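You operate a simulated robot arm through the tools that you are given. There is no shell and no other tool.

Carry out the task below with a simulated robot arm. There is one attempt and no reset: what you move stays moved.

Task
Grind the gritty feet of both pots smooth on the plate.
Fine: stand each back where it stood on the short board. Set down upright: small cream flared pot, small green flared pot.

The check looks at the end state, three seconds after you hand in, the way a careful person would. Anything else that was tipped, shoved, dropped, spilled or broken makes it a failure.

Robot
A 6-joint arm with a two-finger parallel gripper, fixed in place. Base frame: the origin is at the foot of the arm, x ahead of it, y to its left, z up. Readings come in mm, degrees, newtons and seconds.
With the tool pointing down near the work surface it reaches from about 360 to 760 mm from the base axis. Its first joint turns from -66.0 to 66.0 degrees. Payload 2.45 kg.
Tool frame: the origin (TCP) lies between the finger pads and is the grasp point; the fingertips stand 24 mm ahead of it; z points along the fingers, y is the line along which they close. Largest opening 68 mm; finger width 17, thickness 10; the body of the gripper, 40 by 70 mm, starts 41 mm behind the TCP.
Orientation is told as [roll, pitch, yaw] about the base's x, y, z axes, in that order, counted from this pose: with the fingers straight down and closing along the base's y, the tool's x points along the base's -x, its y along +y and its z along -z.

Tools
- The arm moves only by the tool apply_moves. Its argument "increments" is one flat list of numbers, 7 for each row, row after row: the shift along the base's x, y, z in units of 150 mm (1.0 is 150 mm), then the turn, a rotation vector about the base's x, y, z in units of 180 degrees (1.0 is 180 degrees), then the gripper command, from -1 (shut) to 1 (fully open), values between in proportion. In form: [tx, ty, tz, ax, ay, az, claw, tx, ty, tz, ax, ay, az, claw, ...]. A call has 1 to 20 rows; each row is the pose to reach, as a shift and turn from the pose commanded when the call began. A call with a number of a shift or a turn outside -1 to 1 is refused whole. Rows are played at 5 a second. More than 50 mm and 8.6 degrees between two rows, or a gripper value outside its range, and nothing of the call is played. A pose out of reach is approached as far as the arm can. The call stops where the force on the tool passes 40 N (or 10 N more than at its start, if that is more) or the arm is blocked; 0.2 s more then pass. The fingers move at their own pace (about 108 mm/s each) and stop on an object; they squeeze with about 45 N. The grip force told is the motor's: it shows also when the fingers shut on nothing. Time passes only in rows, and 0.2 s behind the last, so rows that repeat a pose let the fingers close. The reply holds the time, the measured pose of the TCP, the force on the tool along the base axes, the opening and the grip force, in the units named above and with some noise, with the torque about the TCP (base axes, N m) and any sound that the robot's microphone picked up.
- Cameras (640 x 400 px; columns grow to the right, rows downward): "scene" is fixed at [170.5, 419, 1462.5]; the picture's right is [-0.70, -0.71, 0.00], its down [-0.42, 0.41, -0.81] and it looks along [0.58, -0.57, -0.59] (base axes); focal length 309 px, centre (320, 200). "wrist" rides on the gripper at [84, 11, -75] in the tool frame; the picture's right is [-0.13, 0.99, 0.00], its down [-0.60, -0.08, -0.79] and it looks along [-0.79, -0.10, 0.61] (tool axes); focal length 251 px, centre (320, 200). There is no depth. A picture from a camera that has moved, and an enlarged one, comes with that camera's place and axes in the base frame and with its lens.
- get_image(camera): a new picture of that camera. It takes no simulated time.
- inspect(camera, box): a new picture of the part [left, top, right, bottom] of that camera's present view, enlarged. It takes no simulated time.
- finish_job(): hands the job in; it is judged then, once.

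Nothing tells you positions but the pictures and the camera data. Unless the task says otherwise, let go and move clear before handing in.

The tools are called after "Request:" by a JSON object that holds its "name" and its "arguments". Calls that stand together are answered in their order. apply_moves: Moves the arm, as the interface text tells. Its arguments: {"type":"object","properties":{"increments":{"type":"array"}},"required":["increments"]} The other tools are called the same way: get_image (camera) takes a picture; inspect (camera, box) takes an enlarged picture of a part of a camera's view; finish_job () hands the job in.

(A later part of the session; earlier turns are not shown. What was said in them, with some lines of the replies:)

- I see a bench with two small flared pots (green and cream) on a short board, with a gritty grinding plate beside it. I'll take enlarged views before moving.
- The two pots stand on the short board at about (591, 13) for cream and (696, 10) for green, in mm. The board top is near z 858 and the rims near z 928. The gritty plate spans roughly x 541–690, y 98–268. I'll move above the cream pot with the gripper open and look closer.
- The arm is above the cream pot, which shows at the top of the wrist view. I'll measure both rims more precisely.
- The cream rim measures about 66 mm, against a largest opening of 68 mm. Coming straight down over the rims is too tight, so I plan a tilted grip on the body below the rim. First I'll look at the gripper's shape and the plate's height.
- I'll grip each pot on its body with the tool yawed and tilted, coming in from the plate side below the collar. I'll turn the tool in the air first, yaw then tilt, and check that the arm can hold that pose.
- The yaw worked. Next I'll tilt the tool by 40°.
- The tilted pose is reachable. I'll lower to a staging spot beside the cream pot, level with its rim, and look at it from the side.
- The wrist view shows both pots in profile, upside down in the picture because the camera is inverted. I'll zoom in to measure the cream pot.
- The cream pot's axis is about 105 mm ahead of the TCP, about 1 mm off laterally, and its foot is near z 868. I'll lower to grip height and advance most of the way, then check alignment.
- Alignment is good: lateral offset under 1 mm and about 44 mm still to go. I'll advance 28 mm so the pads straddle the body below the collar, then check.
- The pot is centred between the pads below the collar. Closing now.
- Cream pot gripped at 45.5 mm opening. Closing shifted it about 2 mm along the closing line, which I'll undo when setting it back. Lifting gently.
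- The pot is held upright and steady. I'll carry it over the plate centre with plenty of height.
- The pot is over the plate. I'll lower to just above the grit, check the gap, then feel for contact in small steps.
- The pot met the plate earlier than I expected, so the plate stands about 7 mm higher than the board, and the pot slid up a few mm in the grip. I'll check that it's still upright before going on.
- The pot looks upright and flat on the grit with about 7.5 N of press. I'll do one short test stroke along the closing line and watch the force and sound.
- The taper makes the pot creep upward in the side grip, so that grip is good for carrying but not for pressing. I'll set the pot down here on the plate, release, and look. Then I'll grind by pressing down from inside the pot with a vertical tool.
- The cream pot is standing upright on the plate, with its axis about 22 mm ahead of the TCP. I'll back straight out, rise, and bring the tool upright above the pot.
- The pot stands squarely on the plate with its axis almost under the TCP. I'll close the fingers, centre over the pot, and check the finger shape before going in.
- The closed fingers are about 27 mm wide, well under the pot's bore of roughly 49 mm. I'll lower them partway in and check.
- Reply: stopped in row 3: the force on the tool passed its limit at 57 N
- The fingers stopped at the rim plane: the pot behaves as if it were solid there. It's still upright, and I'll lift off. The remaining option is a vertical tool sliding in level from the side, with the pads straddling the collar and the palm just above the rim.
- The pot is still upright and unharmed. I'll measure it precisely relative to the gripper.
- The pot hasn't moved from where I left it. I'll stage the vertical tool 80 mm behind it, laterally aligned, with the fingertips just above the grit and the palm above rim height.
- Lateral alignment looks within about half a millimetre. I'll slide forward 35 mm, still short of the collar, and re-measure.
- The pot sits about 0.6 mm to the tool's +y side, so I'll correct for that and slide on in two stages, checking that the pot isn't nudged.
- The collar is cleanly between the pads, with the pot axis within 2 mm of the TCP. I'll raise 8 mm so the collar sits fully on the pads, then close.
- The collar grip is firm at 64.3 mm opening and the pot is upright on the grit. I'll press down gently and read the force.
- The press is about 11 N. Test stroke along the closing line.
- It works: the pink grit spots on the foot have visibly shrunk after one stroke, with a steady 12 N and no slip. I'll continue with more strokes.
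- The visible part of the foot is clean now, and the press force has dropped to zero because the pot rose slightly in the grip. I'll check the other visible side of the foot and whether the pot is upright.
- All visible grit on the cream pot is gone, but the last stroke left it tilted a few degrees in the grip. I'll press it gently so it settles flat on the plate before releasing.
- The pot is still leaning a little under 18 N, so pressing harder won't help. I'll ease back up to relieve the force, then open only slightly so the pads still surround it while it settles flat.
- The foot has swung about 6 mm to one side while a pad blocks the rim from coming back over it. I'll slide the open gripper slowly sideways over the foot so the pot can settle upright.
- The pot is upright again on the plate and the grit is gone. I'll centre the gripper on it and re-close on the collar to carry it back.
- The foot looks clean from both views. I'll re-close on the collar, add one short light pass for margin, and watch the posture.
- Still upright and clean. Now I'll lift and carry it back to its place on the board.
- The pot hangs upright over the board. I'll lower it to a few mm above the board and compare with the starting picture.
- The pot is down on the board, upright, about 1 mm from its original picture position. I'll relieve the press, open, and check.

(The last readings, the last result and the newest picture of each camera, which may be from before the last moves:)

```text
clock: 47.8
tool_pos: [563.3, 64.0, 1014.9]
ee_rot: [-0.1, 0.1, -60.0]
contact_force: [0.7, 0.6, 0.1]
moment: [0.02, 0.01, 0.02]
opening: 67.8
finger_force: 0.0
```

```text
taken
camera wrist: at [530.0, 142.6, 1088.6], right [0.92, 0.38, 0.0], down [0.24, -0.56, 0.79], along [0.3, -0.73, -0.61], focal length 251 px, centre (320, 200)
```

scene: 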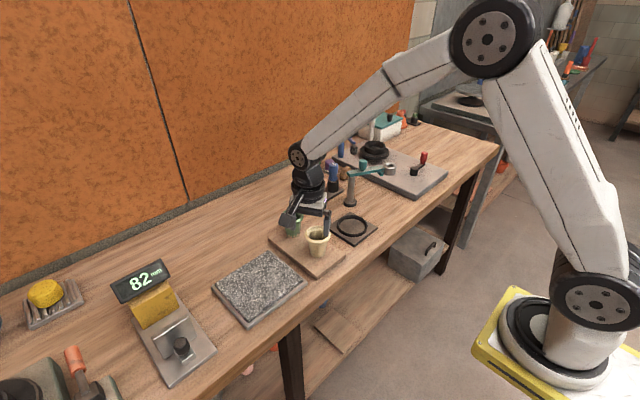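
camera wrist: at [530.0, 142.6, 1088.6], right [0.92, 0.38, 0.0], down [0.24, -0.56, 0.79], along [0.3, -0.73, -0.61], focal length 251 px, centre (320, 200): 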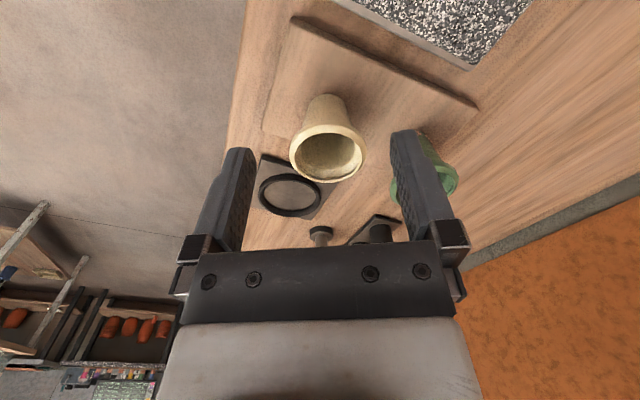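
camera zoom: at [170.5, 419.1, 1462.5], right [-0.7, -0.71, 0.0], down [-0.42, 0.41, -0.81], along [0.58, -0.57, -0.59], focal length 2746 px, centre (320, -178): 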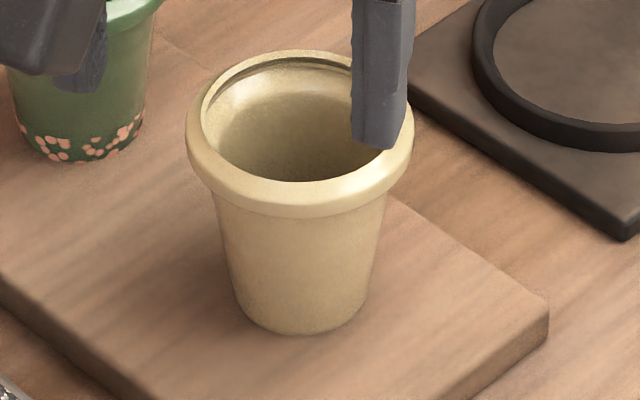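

The cream pot is back within about 1 mm of its original spot, clean and upright. Next I'll move above the green pot and measure it.

Request:
{"name": "apply_moves", "arguments": {"increments": [0.1, -0.04, 0, 0, 0, 0, 1, 0.3, -0.12, 0, 0, 0, 0, 1, 0.52, -0.21, 0, 0, 0, 0, 1, 0.74, -0.3, 0, 0, 0, 0, 1, 0.88, -0.36, 0, 0, 0, 0, 1, 0.893, -0.37, 0, 0, 0, 0, 1, 0.893, -0.37, 0, 0, 0, 0, 1]}}

Request:
{"name": "get_image", "arguments": {"camera": "wrist"}}

Request:
{"name": "inspect", "arguments": {"camera": "wrist", "box": [240, 20, 390, 160]}}

Request:
{"name": "inspect", "arguments": {"camera": "scene", "box": [270, 200, 320, 245]}}

Request:
{"name": "inspect", "arguments": {"camera": "scene", "box": [295, 220, 345, 265]}}

```text
clock: 49.4
tool_pos: [696.7, 8.3, 1012.5]
ee_rot: [-0.2, 0.1, -60.1]
contact_force: [-0.1, -0.1, 0.4]
moment: [-0.02, 0.01, -0.03]
opening: 67.9
finger_force: 0.1
```

```text
taken
camera wrist: at [664.2, 87.1, 1086.8], right [0.92, 0.38, 0.0], down [0.24, -0.56, 0.79], along [0.3, -0.73, -0.61], focal length 251 px, centre (320, 200)
```

wrist: 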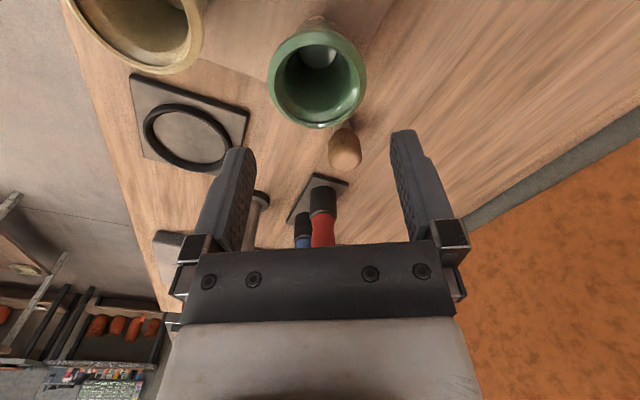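

```text
2.86 times, centred on (315, 90) of wrist
camera zoom: at [664.2, 87.1, 1086.8], right [0.92, 0.38, 0.0], down [0.24, -0.56, 0.79], along [0.3, -0.73, -0.61], focal length 718 px, centre (334, 514)
```

zoom: 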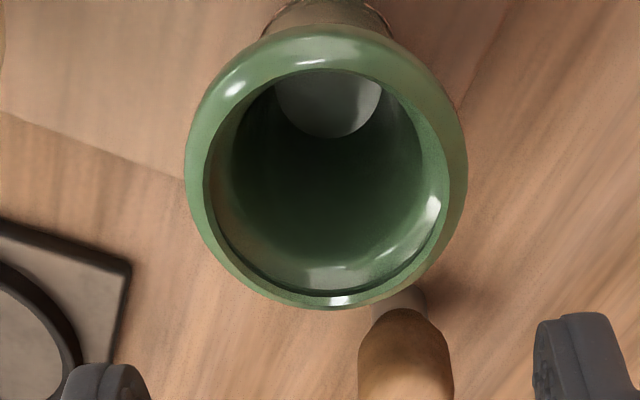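

```text
8.89 times, centred on (295, 222) of scene
camera zoom: at [170.5, 419.0, 1462.5], right [-0.7, -0.71, 0.0], down [-0.42, 0.41, -0.81], along [0.58, -0.57, -0.59], focal length 2746 px, centre (542, 0)
```

zoom: 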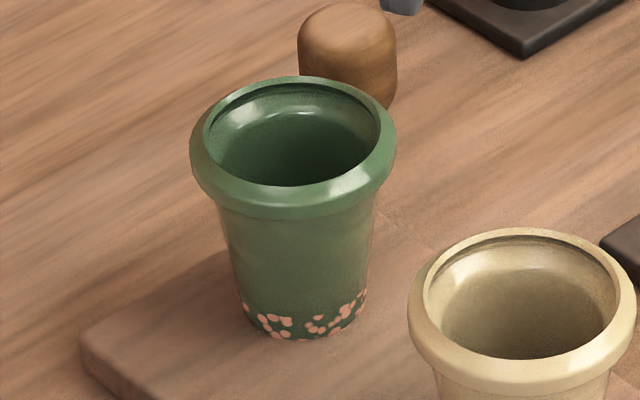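

```text
8.89 times, centred on (320, 242) of scene
camera zoom: at [170.5, 419.0, 1462.5], right [-0.7, -0.71, 0.0], down [-0.42, 0.41, -0.81], along [0.58, -0.57, -0.59], focal length 2746 px, centre (320, -178)
```

zoom: 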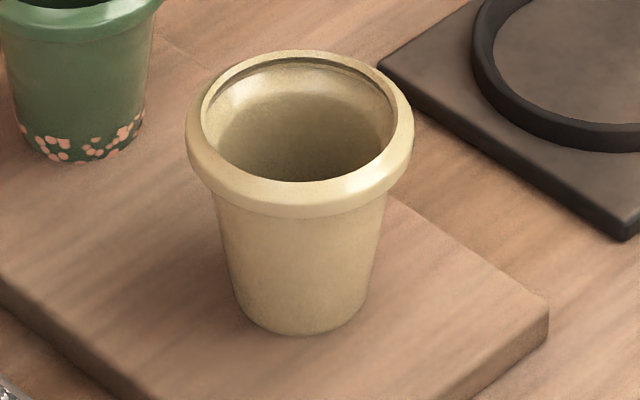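

The cream pot looks right. The green pot's axis is about 1 mm off laterally from the TCP, and its rim is slightly smaller, so there is more clearance. I'll stage 80 mm behind it along the same approach line, at grip height.

Request:
{"name": "apply_moves", "arguments": {"increments": [-0.1, 0.16, 0, 0, 0, 0, 1, -0.2, 0.33, 0, 0, 0, 0, 1, -0.2827, 0.472, 0, 0, 0, 0, 1, -0.2827, 0.472, -0.2, 0, 0, 0, 1, -0.2827, 0.472, -0.42, 0, 0, 0, 1, -0.2827, 0.472, -0.6, 0, 0, 0, 1, -0.2827, 0.472, -0.697, 0, 0, 0, 1, -0.2827, 0.472, -0.697, 0, 0, 0, 1]}}

Request:
{"name": "get_image", "arguments": {"camera": "wrist"}}

Request:
{"name": "inspect", "arguments": {"camera": "wrist", "box": [270, 175, 400, 250]}}

Request:
{"name": "get_image", "arguments": {"camera": "scene"}}

```text
clock: 51.2
tool_pos: [652.4, 78.7, 909.3]
ee_rot: [0.0, 0.0, -60.0]
contact_force: [-0.2, -0.7, 0.4]
moment: [0.04, -0.02, 0.03]
opening: 68.2
finger_force: 0.1
```

```text
taken
camera wrist: at [620.7, 157.9, 982.6], right [0.92, 0.38, 0.0], down [0.24, -0.56, 0.79], along [0.3, -0.73, -0.61], focal length 251 px, centre (320, 200)
```

wrist: 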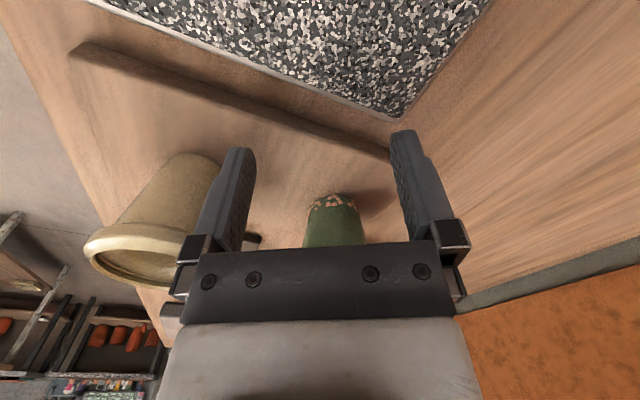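

```text
4.92 times, centred on (335, 212) of wrist
camera zoom: at [620.7, 157.9, 982.6], right [0.92, 0.38, 0.0], down [0.24, -0.56, 0.79], along [0.3, -0.73, -0.61], focal length 1238 px, centre (246, 138)
```

zoom: 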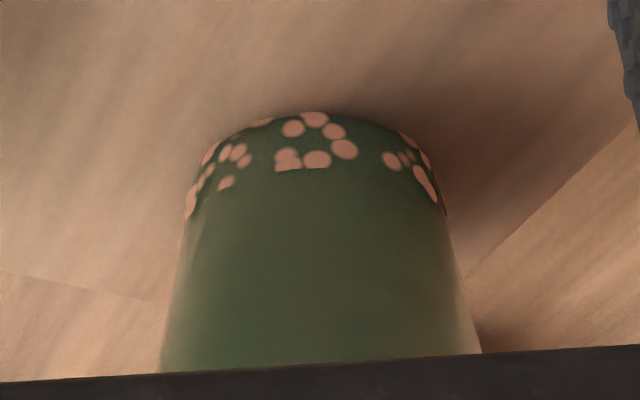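

```text
taken
```

scene: 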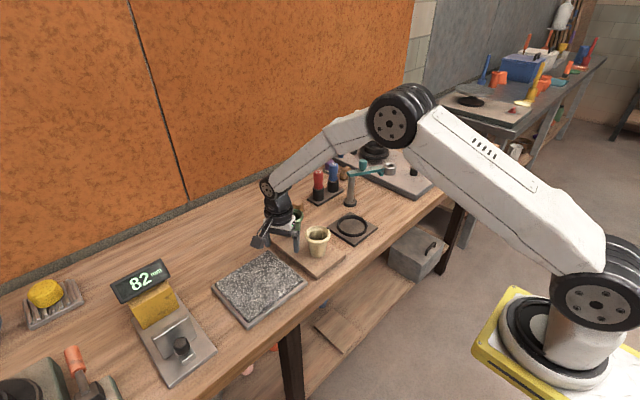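

Request:
{"name": "apply_moves", "arguments": {"increments": [0.0415, -0.0657, 0, 0, 0, 0, 1, 0.081, -0.133, 0, 0, 0, 0, 1, 0.1202, -0.2001, 0, 0, 0, 0, 1, 0.1202, -0.2001, 0, 0, 0, 0, 1]}}

Request:
{"name": "inspect", "arguments": {"camera": "wrist", "box": [220, 100, 430, 250]}}

Request:
{"name": "inspect", "arguments": {"camera": "scene", "box": [255, 190, 345, 270]}}

```text
clock: 52.2
tool_pos: [671.0, 48.0, 911.4]
ee_rot: [0.0, 0.1, -60.0]
contact_force: [0.9, -1.2, -0.2]
moment: [0.01, -0.01, -0.04]
opening: 68.1
finger_force: 0.1
```

```text
2.67 times, centred on (325, 175) of wrist
camera zoom: at [637.6, 127.6, 984.5], right [0.92, 0.38, 0.0], down [0.24, -0.56, 0.79], along [0.3, -0.73, -0.61], focal length 670 px, centre (307, 267)
```

zoom: 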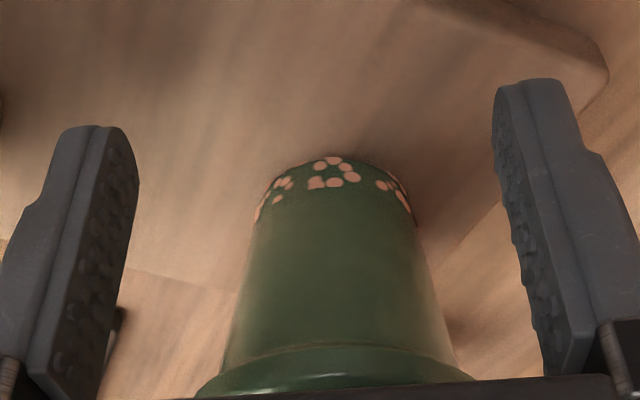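

```text
5.00 times, centred on (300, 230) of scene
camera zoom: at [170.5, 419.0, 1462.5], right [-0.7, -0.71, 0.0], down [-0.42, 0.41, -0.81], along [0.58, -0.57, -0.59], focal length 1545 px, centre (420, 50)
```

zoom: 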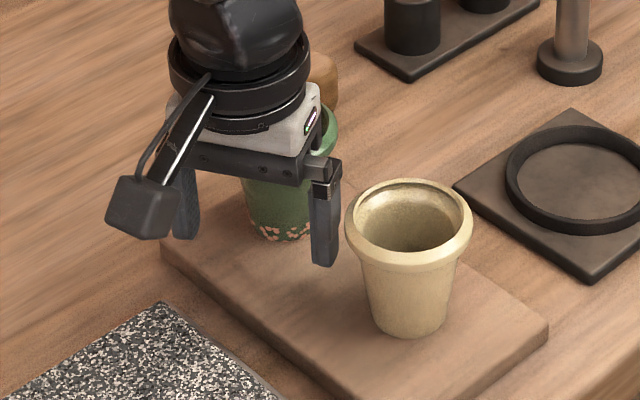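

Request:
{"name": "apply_moves", "arguments": {"increments": [0.022, -0.033, 0, 0, 0, 0, 1, 0.0523, -0.0855, 0, 0, 0, 0, 1, 0.0823, -0.1372, 0, 0, 0, 0, 1, 0.0823, -0.1372, 0, 0, 0, 0, 1]}}

Request:
{"name": "inspect", "arguments": {"camera": "wrist", "box": [220, 80, 430, 250]}}

```text
clock: 53.2
tool_pos: [684.6, 30.2, 911.0]
ee_rot: [-0.1, 0.1, -59.9]
contact_force: [0.0, -0.2, 1.0]
moment: [-0.01, 0.04, 0.0]
opening: 68.1
finger_force: 0.1
```

```text
2.35 times, centred on (325, 165) of wrist
camera zoom: at [651.4, 107.6, 983.7], right [0.92, 0.38, 0.0], down [0.24, -0.56, 0.79], along [0.3, -0.73, -0.61], focal length 592 px, centre (308, 282)
```

zoom: 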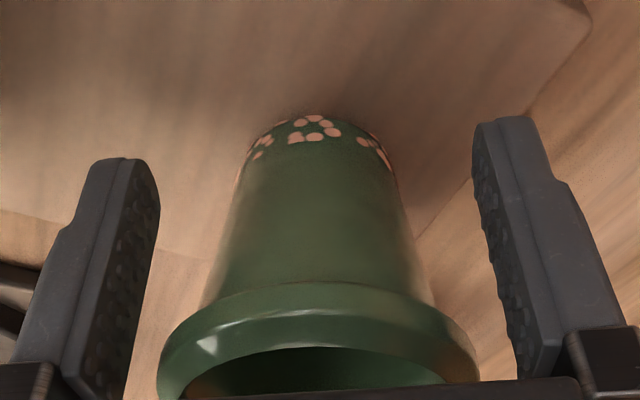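

Request:
{"name": "apply_moves", "arguments": {"increments": [0.0177, -0.0381, 0, 0, 0, 0, 1, 0.039, -0.0745, 0, 0, 0, 0, 1, 0.0597, -0.1102, 0, 0, 0, 0, 1, 0.0805, -0.146, 0, 0, 0, 0, 1, 0.0805, -0.146, 0, 0, 0, 0, 1]}}

Request:
{"name": "inspect", "arguments": {"camera": "wrist", "box": [200, 50, 440, 260]}}

Request:
{"name": "inspect", "arguments": {"camera": "scene", "box": [270, 200, 320, 245]}}

```text
clock: 54.4
tool_pos: [698.1, 6.0, 910.6]
ee_rot: [0.0, 0.0, -60.0]
contact_force: [-0.4, 0.4, -0.1]
moment: [0.0, 0.0, -0.02]
opening: 68.2
finger_force: 0.1
```

```text
1.90 times, centred on (320, 155) of wrist
camera zoom: at [664.1, 85.2, 983.5], right [0.92, 0.38, 0.0], down [0.24, -0.56, 0.79], along [0.3, -0.73, -0.61], focal length 479 px, centre (320, 286)
```

zoom: 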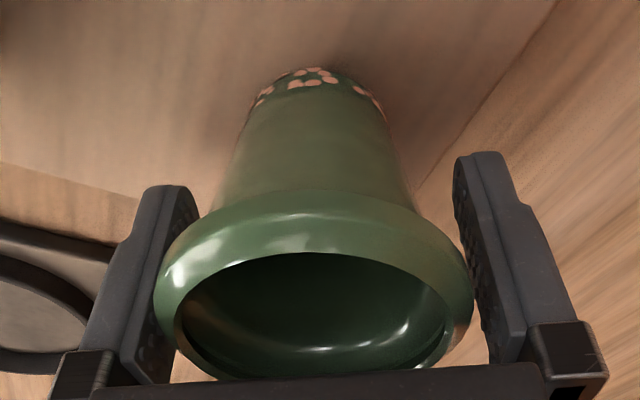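

```text
8.89 times, centred on (295, 222) of scene
camera zoom: at [170.5, 419.0, 1462.5], right [-0.7, -0.71, 0.0], down [-0.42, 0.41, -0.81], along [0.58, -0.57, -0.59], focal length 2746 px, centre (542, 0)
```

zoom: 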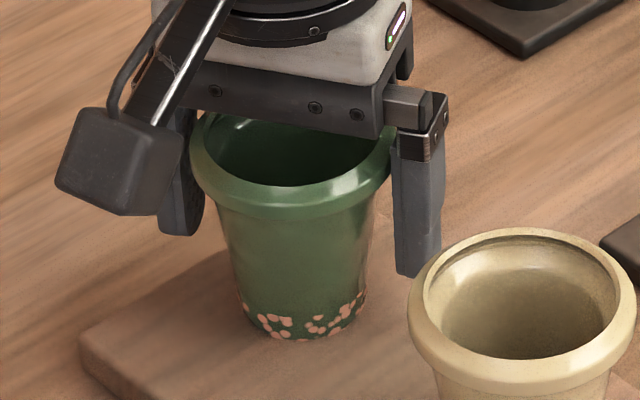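

The green pot is straddled and about 1 mm off centre. I'll trim that and close on the collar.

Request:
{"name": "apply_moves", "arguments": {"increments": [-0.0058, -0.0033, 0, 0, 0, 0, 1, -0.0058, -0.0033, 0, 0, 0, 0, 1, -0.0058, -0.0033, 0, 0, 0, 0, 0.9, -0.0058, -0.0033, 0, 0, 0, 0, -1, -0.0058, -0.0033, 0, 0, 0, 0, -1, -0.0058, -0.0033, 0, 0, 0, 0, -1]}}

Request:
{"name": "inspect", "arguments": {"camera": "wrist", "box": [200, 50, 440, 260]}}

Request:
{"name": "inspect", "arguments": {"camera": "scene", "box": [270, 200, 320, 245]}}

```text
clock: 55.8
tool_pos: [695.7, 6.1, 910.0]
ee_rot: [0.0, 0.1, -60.0]
contact_force: [-0.5, -0.9, -0.1]
moment: [-0.06, 0.07, -0.02]
opening: 62.3
finger_force: 45.4
```

```text
1.90 times, centred on (320, 155) of wrist
camera zoom: at [662.8, 84.6, 984.0], right [0.92, 0.38, 0.0], down [0.24, -0.56, 0.79], along [0.3, -0.73, -0.61], focal length 479 px, centre (320, 286)
```

zoom: 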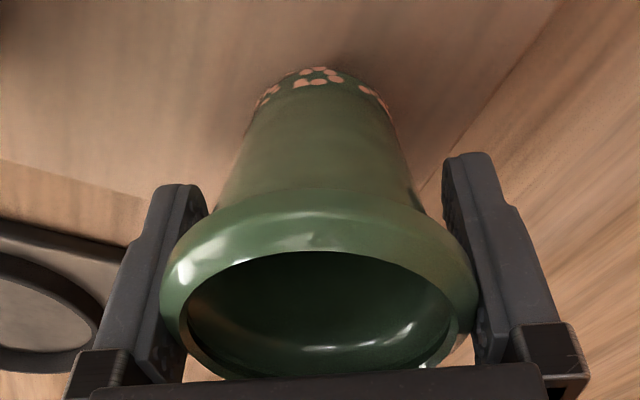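

```text
8.89 times, centred on (295, 222) of scene
camera zoom: at [170.5, 419.0, 1462.5], right [-0.7, -0.71, 0.0], down [-0.42, 0.41, -0.81], along [0.58, -0.57, -0.59], focal length 2746 px, centre (542, 0)
```

zoom: 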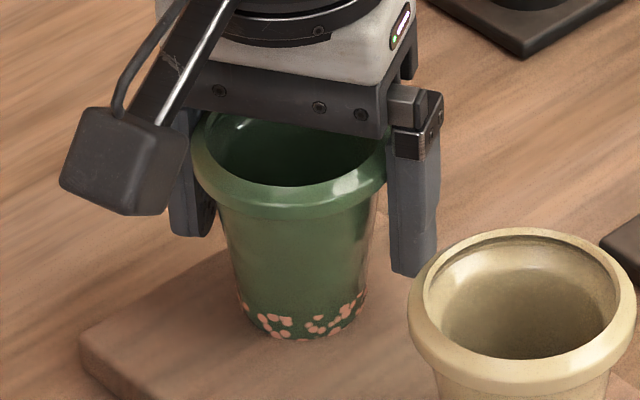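

Green pot gripped without displacing it. Its return pose is where I am now. I'll lift and carry it over the plate.

Request:
{"name": "apply_moves", "arguments": {"increments": [0, 0, 0.05, 0, 0, 0, -1, 0, 0, 0.18, 0, 0, 0, -1, 0, 0, 0.3, 0, 0, 0, -1, -0.05, 0.09, 0.3, 0, 0, 0, -1, -0.15, 0.26, 0.3, 0, 0, 0, -1, -0.27, 0.47, 0.3, 0, 0, 0, -1, -0.39, 0.68, 0.3, 0, 0, 0, -1, -0.5, 0.87, 0.3, 0, 0, 0, -1, -0.5607, 0.9747, 0.3, 0, 0, 0, -1, -0.5607, 0.9747, 0.3, 0, 0, 0, -1]}}

Request:
{"name": "get_image", "arguments": {"camera": "wrist"}}

Request:
{"name": "get_image", "arguments": {"camera": "scene"}}

```text
clock: 58.0
tool_pos: [610.9, 151.6, 955.6]
ee_rot: [-0.1, 0.1, -60.0]
contact_force: [-0.5, -0.3, -1.0]
moment: [-0.01, -0.01, -0.02]
opening: 62.4
finger_force: 45.4
```

```text
taken
camera wrist: at [578.4, 230.8, 1029.2], right [0.92, 0.38, 0.0], down [0.24, -0.56, 0.79], along [0.3, -0.73, -0.61], focal length 251 px, centre (320, 200)
```

wrist: 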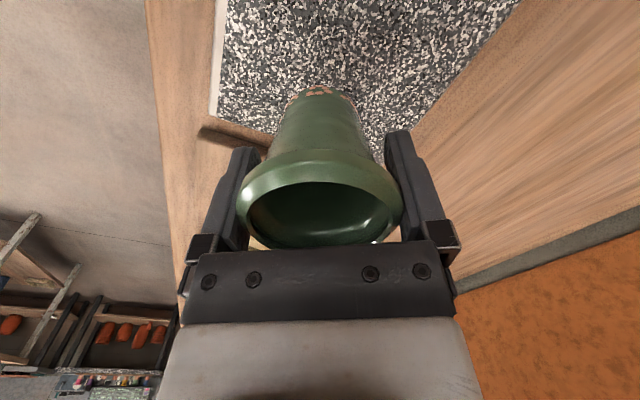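

```text
taken
```

scene: 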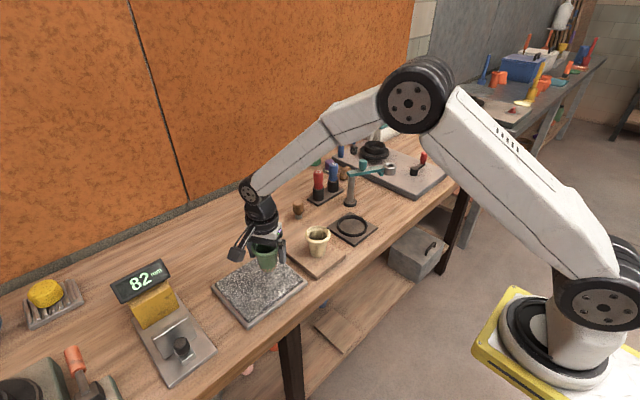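

Request:
{"name": "apply_moves", "arguments": {"increments": [0, 0, -0.08, 0, 0, 0, -1, 0, 0, -0.16, 0, 0, 0, -1, 0, 0, -0.22, 0, 0, 0, -1, 0, 0, -0.243, 0, 0, 0, -1, 0, 0, -0.243, 0, 0, 0, -1]}}

Request:
{"name": "inspect", "arguments": {"camera": "wrist", "box": [200, 50, 440, 260]}}

Request:
{"name": "inspect", "arguments": {"camera": "scene", "box": [240, 230, 300, 290]}}

```text
clock: 59.2
tool_pos: [612.9, 151.5, 918.6]
ee_rot: [-0.1, 0.1, -60.1]
contact_force: [-0.3, 0.7, -0.8]
moment: [-0.02, -0.02, 0.0]
opening: 62.0
finger_force: 45.1
```

```text
1.90 times, centred on (320, 155) of wrist
camera zoom: at [578.9, 230.4, 992.2], right [0.92, 0.38, 0.0], down [0.24, -0.56, 0.79], along [0.3, -0.73, -0.61], focal length 479 px, centre (320, 286)
```

zoom: 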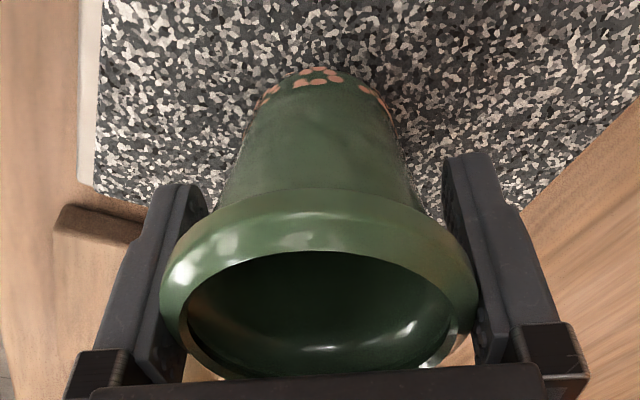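

```text
6.67 times, centred on (270, 260) of scene
camera zoom: at [170.5, 419.0, 1462.5], right [-0.7, -0.71, 0.0], down [-0.42, 0.41, -0.81], along [0.58, -0.57, -0.59], focal length 2060 px, centre (653, -200)
```

zoom: 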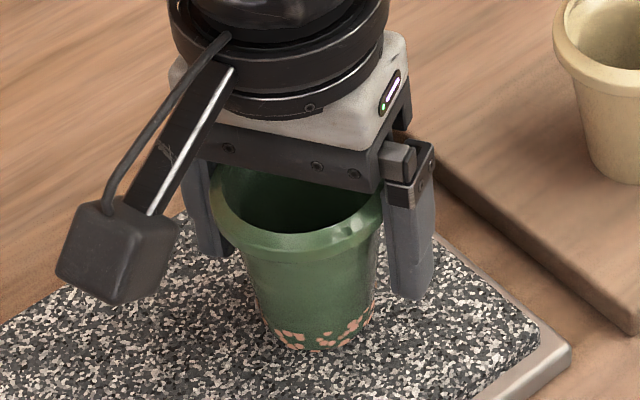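

Request:
{"name": "apply_moves", "arguments": {"increments": [0, 0, -0.006, 0, 0, 0, -1, 0, 0, -0.012, 0, 0, 0, -1]}}

```text
clock: 59.8
tool_pos: [612.2, 152.8, 916.4]
ee_rot: [0.0, 0.1, -60.0]
contact_force: [0.3, 0.5, -1.9]
moment: [-0.01, 0.03, 0.0]
opening: 62.0
finger_force: 45.3
```

Request:
{"name": "apply_moves", "arguments": {"increments": [0, 0, -0.005, 0, 0, 0, -1, 0, 0, -0.005, 0, 0, 0, -1]}}

```text
clock: 60.4
tool_pos: [613.0, 151.3, 916.4]
ee_rot: [-0.1, 0.0, -60.0]
contact_force: [-1.5, -0.5, 2.8]
moment: [-0.06, 0.1, 0.01]
opening: 62.4
finger_force: 45.3
```

Contact at about 3 N. I'll add a little press, up to roughly 9 N, and do the first stroke.

Request:
{"name": "apply_moves", "arguments": {"increments": [0, 0, -0.003, 0, 0, 0, -1, 0, 0, -0.003, 0, 0, 0, -1, 0.0462, 0.0267, -0.003, 0, 0, 0, -1, 0.0924, 0.0533, -0.003, 0, 0, 0, -1, 0.1386, 0.08, -0.003, 0, 0, 0, -1, 0.0924, 0.0533, -0.003, 0, 0, 0, -1, 0.0462, 0.0267, -0.003, 0, 0, 0, -1, 0, 0, -0.003, 0, 0, 0, -1]}}

Request:
{"name": "inspect", "arguments": {"camera": "wrist", "box": [200, 50, 440, 260]}}

Request:
{"name": "inspect", "arguments": {"camera": "scene", "box": [240, 230, 300, 290]}}

```text
clock: 62.2
tool_pos: [612.0, 151.8, 916.5]
ee_rot: [0.0, 0.0, -60.0]
contact_force: [3.8, 3.1, 7.6]
moment: [0.04, 0.0, 0.02]
opening: 62.2
finger_force: 44.8
```

```text
1.90 times, centred on (320, 155) of wrist
camera zoom: at [579.1, 231.1, 990.0], right [0.92, 0.38, 0.0], down [0.23, -0.56, 0.79], along [0.31, -0.73, -0.61], focal length 479 px, centre (320, 286)
```

zoom: 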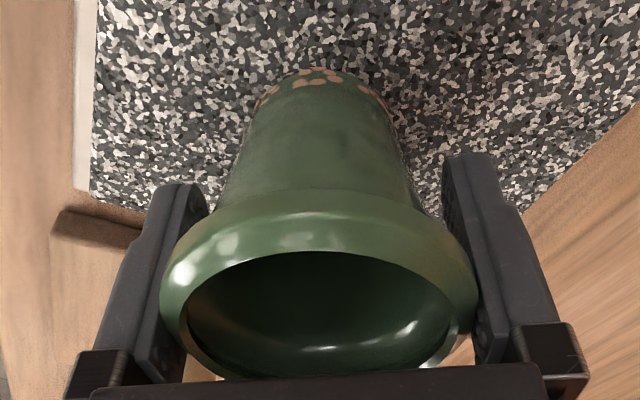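

```text
6.67 times, centred on (270, 260) of scene
camera zoom: at [170.4, 419.1, 1462.5], right [-0.7, -0.71, 0.0], down [-0.42, 0.41, -0.81], along [0.58, -0.57, -0.59], focal length 2060 px, centre (653, -200)
```

zoom: 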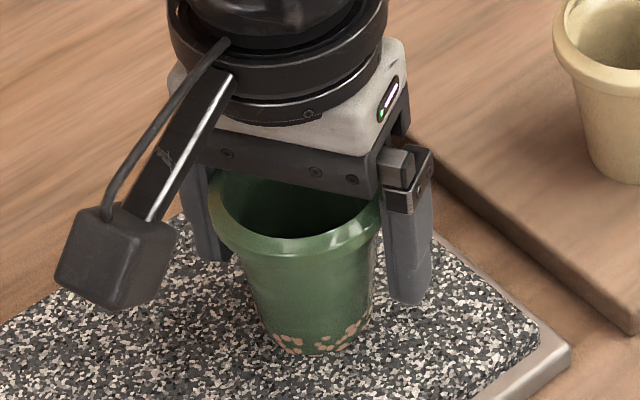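

The spots are fading and the pot is upright with a steady 7.6 N. Another cycle.

Request:
{"name": "apply_moves", "arguments": {"increments": [0.0462, 0.0267, 0, 0, 0, 0, -1, 0.0924, 0.0533, 0, 0, 0, 0, -1, 0.1386, 0.08, 0, 0, 0, 0, -1, 0.0924, 0.0533, 0, 0, 0, 0, -1, 0.0462, 0.0267, 0, 0, 0, 0, -1, 0, 0, 0, 0, 0, 0, -1]}}

Request:
{"name": "inspect", "arguments": {"camera": "wrist", "box": [200, 50, 440, 260]}}

Request:
{"name": "inspect", "arguments": {"camera": "scene", "box": [240, 230, 300, 290]}}

```text
clock: 63.6
tool_pos: [611.9, 152.2, 916.6]
ee_rot: [0.0, 0.1, -60.0]
contact_force: [2.1, 1.6, 5.8]
moment: [0.07, 0.01, -0.02]
opening: 62.6
finger_force: 44.9
```

```text
1.90 times, centred on (320, 155) of wrist
camera zoom: at [579.2, 231.2, 989.7], right [0.92, 0.38, 0.0], down [0.24, -0.56, 0.79], along [0.3, -0.73, -0.61], focal length 479 px, centre (320, 286)
```

zoom: 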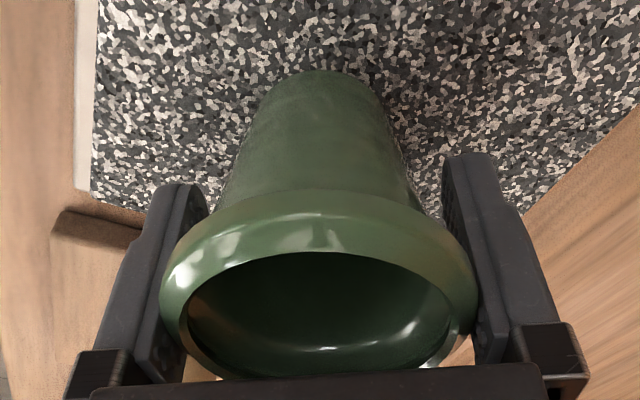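

```text
6.67 times, centred on (270, 260) of scene
camera zoom: at [170.4, 419.1, 1462.5], right [-0.7, -0.71, 0.0], down [-0.42, 0.41, -0.81], along [0.58, -0.57, -0.59], focal length 2060 px, centre (653, -200)
```

zoom: 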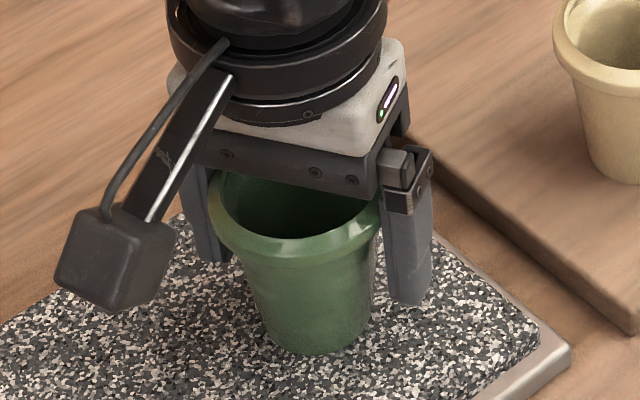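

The green foot is clean now and still upright. One more light pass for margin.

Request:
{"name": "apply_moves", "arguments": {"increments": [0.0462, 0.0267, 0, 0, 0, 0, -1, 0.0924, 0.0533, 0, 0, 0, 0, -1, 0.0462, 0.0267, 0, 0, 0, 0, -1, 0, 0, 0, 0, 0, 0, -1]}}

Request:
{"name": "inspect", "arguments": {"camera": "wrist", "box": [200, 50, 440, 260]}}

Request:
{"name": "inspect", "arguments": {"camera": "scene", "box": [250, 245, 290, 285]}}

```text
clock: 64.6
tool_pos: [612.2, 151.5, 917.0]
ee_rot: [-0.1, -0.1, -60.0]
contact_force: [3.7, 3.1, 9.5]
moment: [0.05, -0.01, 0.0]
opening: 62.1
finger_force: 45.1
```

```text
1.90 times, centred on (320, 155) of wrist
camera zoom: at [579.3, 230.8, 989.7], right [0.92, 0.38, 0.0], down [0.23, -0.56, 0.79], along [0.3, -0.73, -0.61], focal length 479 px, centre (320, 286)
```

zoom: 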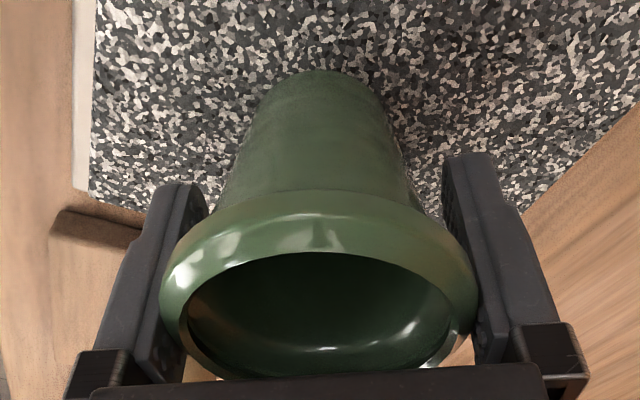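

```text
10.00 times, centred on (270, 265) of scene
camera zoom: at [170.4, 419.1, 1462.5], right [-0.7, -0.71, 0.0], down [-0.42, 0.41, -0.81], along [0.58, -0.57, -0.59], focal length 3090 px, centre (820, -450)
```

zoom: 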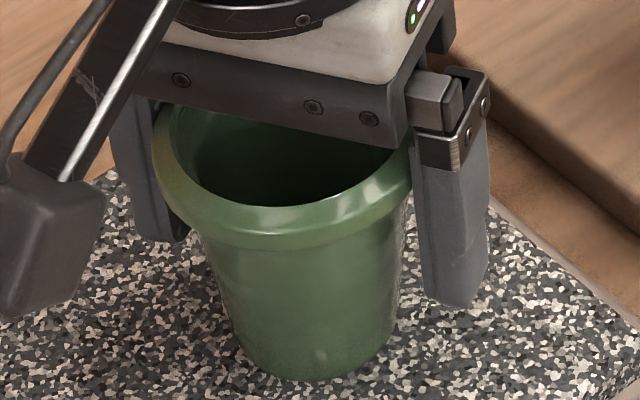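

Both feet are clean. I'll lift and return the green pot to its place.

Request:
{"name": "apply_moves", "arguments": {"increments": [0, 0, 0.05, 0, 0, 0, -1, 0, 0, 0.18, 0, 0, 0, -1, 0, 0, 0.27, 0, 0, 0, -1, 0.05, -0.09, 0.27, 0, 0, 0, -1, 0.15, -0.26, 0.27, 0, 0, 0, -1, 0.27, -0.47, 0.27, 0, 0, 0, -1, 0.39, -0.68, 0.27, 0, 0, 0, -1, 0.5, -0.87, 0.27, 0, 0, 0, -1, 0.5607, -0.9747, 0.27, 0, 0, 0, -1, 0.5607, -0.9747, 0.2, 0, 0, 0, -1, 0.5607, -0.9747, 0.1, 0, 0, 0, -1, 0.5607, -0.9747, 0.0, 0, 0, 0, -1, 0.5607, -0.9747, 0.0, 0, 0, 0, -1]}}

Request:
{"name": "inspect", "arguments": {"camera": "scene", "box": [270, 200, 320, 245]}}

Request:
{"name": "inspect", "arguments": {"camera": "wrist", "box": [200, 50, 440, 260]}}

```text
clock: 67.4
tool_pos: [696.8, 5.2, 915.0]
ee_rot: [0.0, 0.1, -60.0]
contact_force: [0.0, 1.2, -0.8]
moment: [-0.01, 0.0, 0.01]
opening: 62.2
finger_force: 44.9
```

```text
8.89 times, centred on (295, 222) of scene
camera zoom: at [170.5, 419.0, 1462.5], right [-0.7, -0.71, 0.0], down [-0.42, 0.41, -0.81], along [0.58, -0.57, -0.59], focal length 2746 px, centre (542, 0)
```

zoom: 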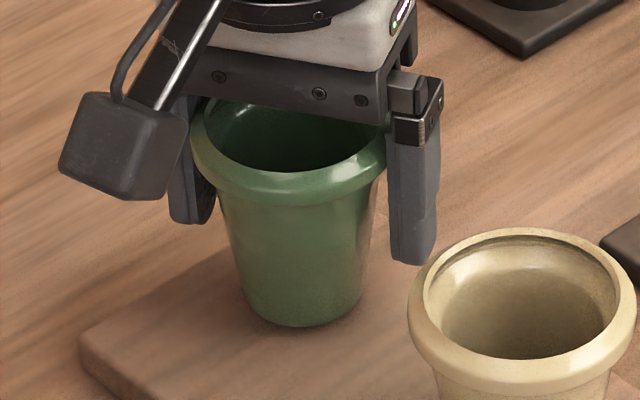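

```text
1.90 times, centred on (320, 155) of wrist
camera zoom: at [663.2, 84.0, 988.6], right [0.92, 0.38, 0.0], down [0.24, -0.56, 0.79], along [0.3, -0.73, -0.61], focal length 479 px, centre (320, 286)
```

zoom: 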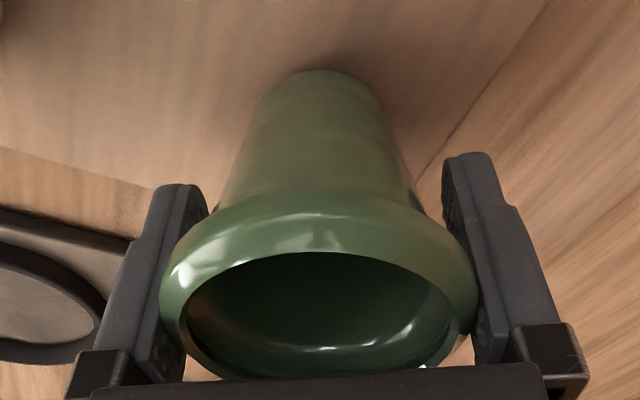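

Request:
{"name": "apply_moves", "arguments": {"increments": [0, 0, -0.015, 0, 0, 0, -1, 0, 0, -0.03, 0, 0, 0, -1, 0, 0, -0.03, 0, 0, 0, -1]}}

```text
clock: 68.2
tool_pos: [696.0, 5.5, 910.8]
ee_rot: [-0.1, 0.1, -60.0]
contact_force: [0.4, -0.5, -0.3]
moment: [0.01, 0.0, 0.01]
opening: 61.9
finger_force: 44.5
```

Request:
{"name": "apply_moves", "arguments": {"increments": [0, 0, -0.005, 0, 0, 0, -1, 0, 0, -0.007, 0, 0, 0, -1]}}

Request:
{"name": "inspect", "arguments": {"camera": "scene", "box": [270, 200, 320, 245]}}

```text
clock: 68.8
tool_pos: [695.4, 6.0, 909.6]
ee_rot: [-0.1, 0.1, -60.0]
contact_force: [0.0, 0.3, 0.5]
moment: [-0.04, 0.05, 0.0]
opening: 62.1
finger_force: 44.7
```

```text
8.89 times, centred on (295, 222) of scene
camera zoom: at [170.5, 419.0, 1462.5], right [-0.7, -0.71, 0.0], down [-0.42, 0.41, -0.81], along [0.58, -0.57, -0.59], focal length 2746 px, centre (542, 0)
```

zoom: 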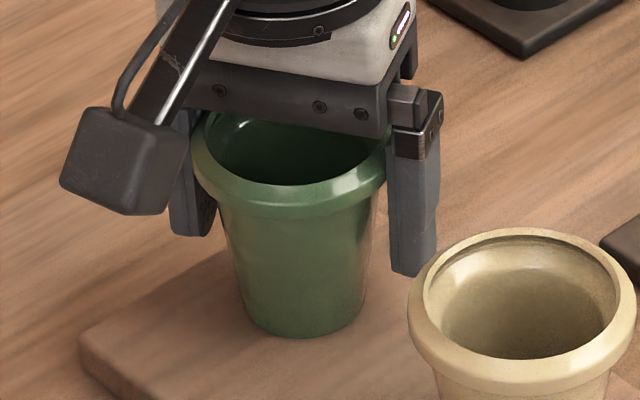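

The pot is back at its exact pick-up pose and just touching the board. Releasing now.

Request:
{"name": "apply_moves", "arguments": {"increments": [0, 0, -0.001, 0, 0, 0, -1, 0, 0, -0.001, 0, 0, 0, 0.9, 0, 0, -0.001, 0, 0, 0, 1, 0, 0, -0.001, 0, 0, 0, 1]}}

Request:
{"name": "inspect", "arguments": {"camera": "wrist", "box": [200, 50, 440, 260]}}

Request:
{"name": "inspect", "arguments": {"camera": "scene", "box": [270, 200, 320, 245]}}

```text
clock: 69.8
tool_pos: [695.6, 6.1, 909.6]
ee_rot: [-0.1, 0.1, -59.9]
contact_force: [-0.4, 0.2, 0.4]
moment: [0.0, 0.02, 0.01]
opening: 68.0
finger_force: 0.0
```

```text
1.90 times, centred on (320, 155) of wrist
camera zoom: at [663.0, 85.0, 983.6], right [0.92, 0.38, 0.0], down [0.24, -0.56, 0.79], along [0.3, -0.73, -0.61], focal length 479 px, centre (320, 286)
```

zoom: 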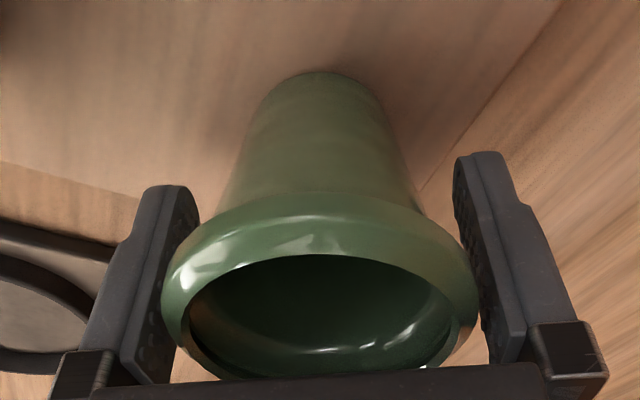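

```text
8.89 times, centred on (295, 222) of scene
camera zoom: at [170.5, 419.0, 1462.5], right [-0.7, -0.71, 0.0], down [-0.42, 0.41, -0.81], along [0.58, -0.57, -0.59], focal length 2746 px, centre (542, 0)
```

zoom: 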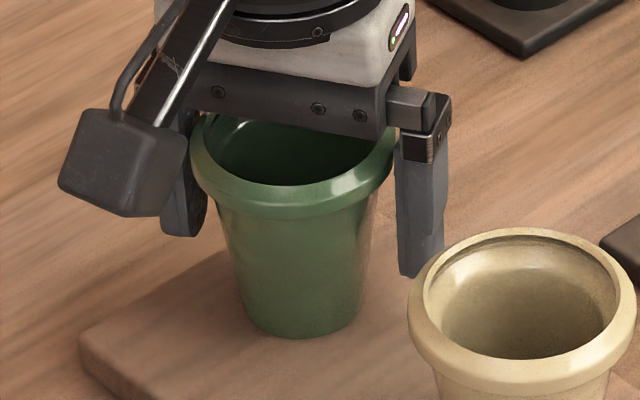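

The pot is standing free and centred between the open pads. I'll go straight up and clear.

Request:
{"name": "apply_moves", "arguments": {"increments": [0, 0, 0.05, 0, 0, 0, 1, 0, 0, 0.12, 0, 0, 0, 1, 0, 0, 0.2, 0, 0, 0, 1, 0, 0, 0.3, 0, 0, 0, 1, 0, 0, 0.45, 0, 0, 0, 1, 0, 0, 0.65, 0, 0, 0, 1, 0, 0, 0.85, 0, 0, 0, 1, -0.15, 0.25, 1, 0, 0, 0, 1, -0.3, 0.5, 1, 0, 0, 0, 1, -0.45, 0.75, 1, 0, 0, 0, 1, -0.45, 0.75, 1, 0, 0, 0, 1]}}

Request:
{"name": "get_image", "arguments": {"camera": "scene"}}

Request:
{"name": "inspect", "arguments": {"camera": "scene", "box": [270, 200, 320, 245]}}

Request:
{"name": "inspect", "arguments": {"camera": "scene", "box": [295, 220, 345, 265]}}

Request:
{"name": "get_image", "arguments": {"camera": "wrist"}}

```text
clock: 72.2
tool_pos: [628.1, 119.7, 1059.5]
ee_rot: [-0.1, 0.1, -59.9]
contact_force: [0.1, -0.6, -0.8]
moment: [0.02, 0.02, 0.0]
opening: 68.2
finger_force: 0.0
```

```text
taken
```

scene: 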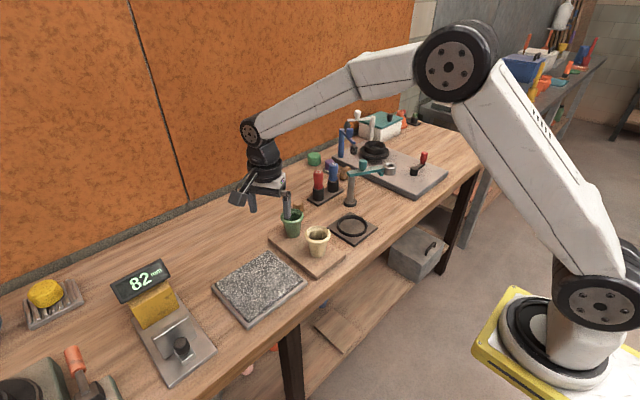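

```text
8.89 times, centred on (295, 222) of scene
camera zoom: at [170.5, 419.1, 1462.5], right [-0.7, -0.71, 0.0], down [-0.42, 0.41, -0.81], along [0.58, -0.57, -0.59], focal length 2746 px, centre (542, 0)
```

zoom: 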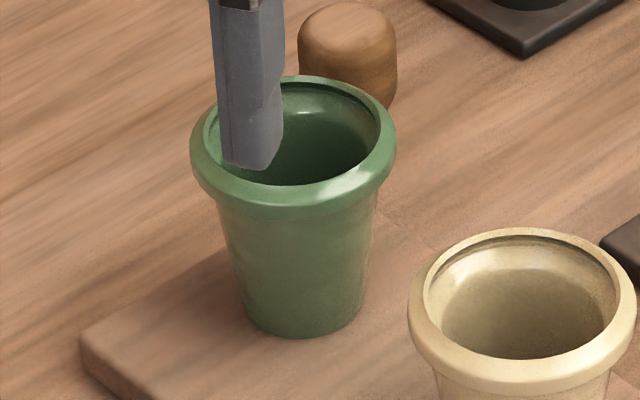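

```text
8.89 times, centred on (320, 242) of scene
camera zoom: at [170.5, 419.1, 1462.5], right [-0.7, -0.71, 0.0], down [-0.42, 0.41, -0.81], along [0.58, -0.57, -0.59], focal length 2746 px, centre (320, -178)
```

zoom: 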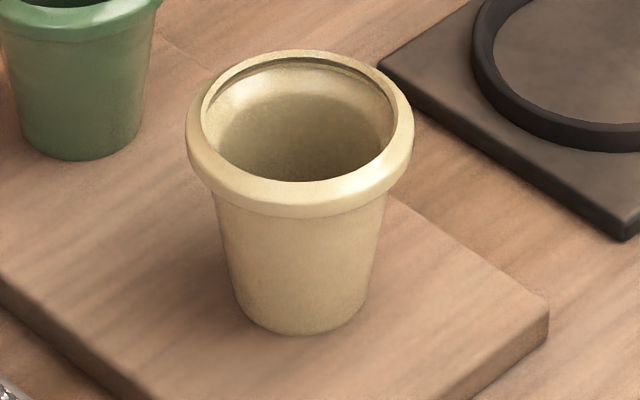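

```text
taken
camera wrist: at [595.9, 197.8, 1132.9], right [0.92, 0.38, 0.0], down [0.24, -0.56, 0.79], along [0.3, -0.73, -0.61], focal length 251 px, centre (320, 200)
```

wrist: 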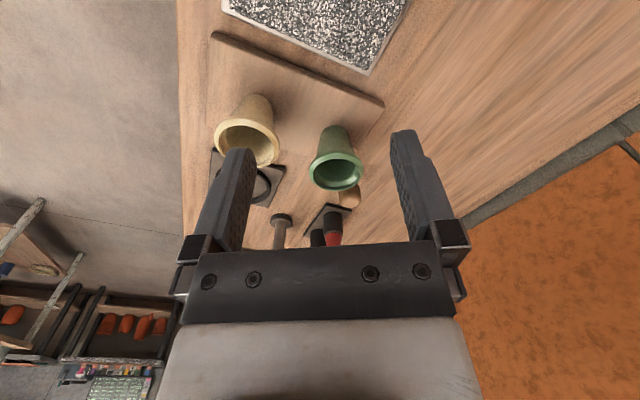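

Both pots stand upright on the short board with clean feet: green matches its starting picture and cream is within about 1 mm. The plate and everything else look undisturbed, and the gripper is open and clear, so I'm handing in.

Request:
{"name": "finish_job", "arguments": {}}

```text
The job is handed in.
```

Both pots are ground, back on the short board and standing upright, and I've handed the job in.

- **Feet:** The grit spots are gone from every side of both feet that the cameras could see. The side facing away from the cameras was never in view, so I'm assuming it wore down evenly with the rest.
- **Position:** The green pot matches its starting picture. The cream pot is within about 1 mm of where it began.
- **Mishaps:** On the first try the closed fingers hit the top of the cream pot at about 57 N. Later it tilted in the grip while being ground on the plate. It never fell over and showed no damage in the pictures afterwards.
- **Surroundings:** The plate and other items look undisturbed in the final picture. The gripper is open and clear of both pots.
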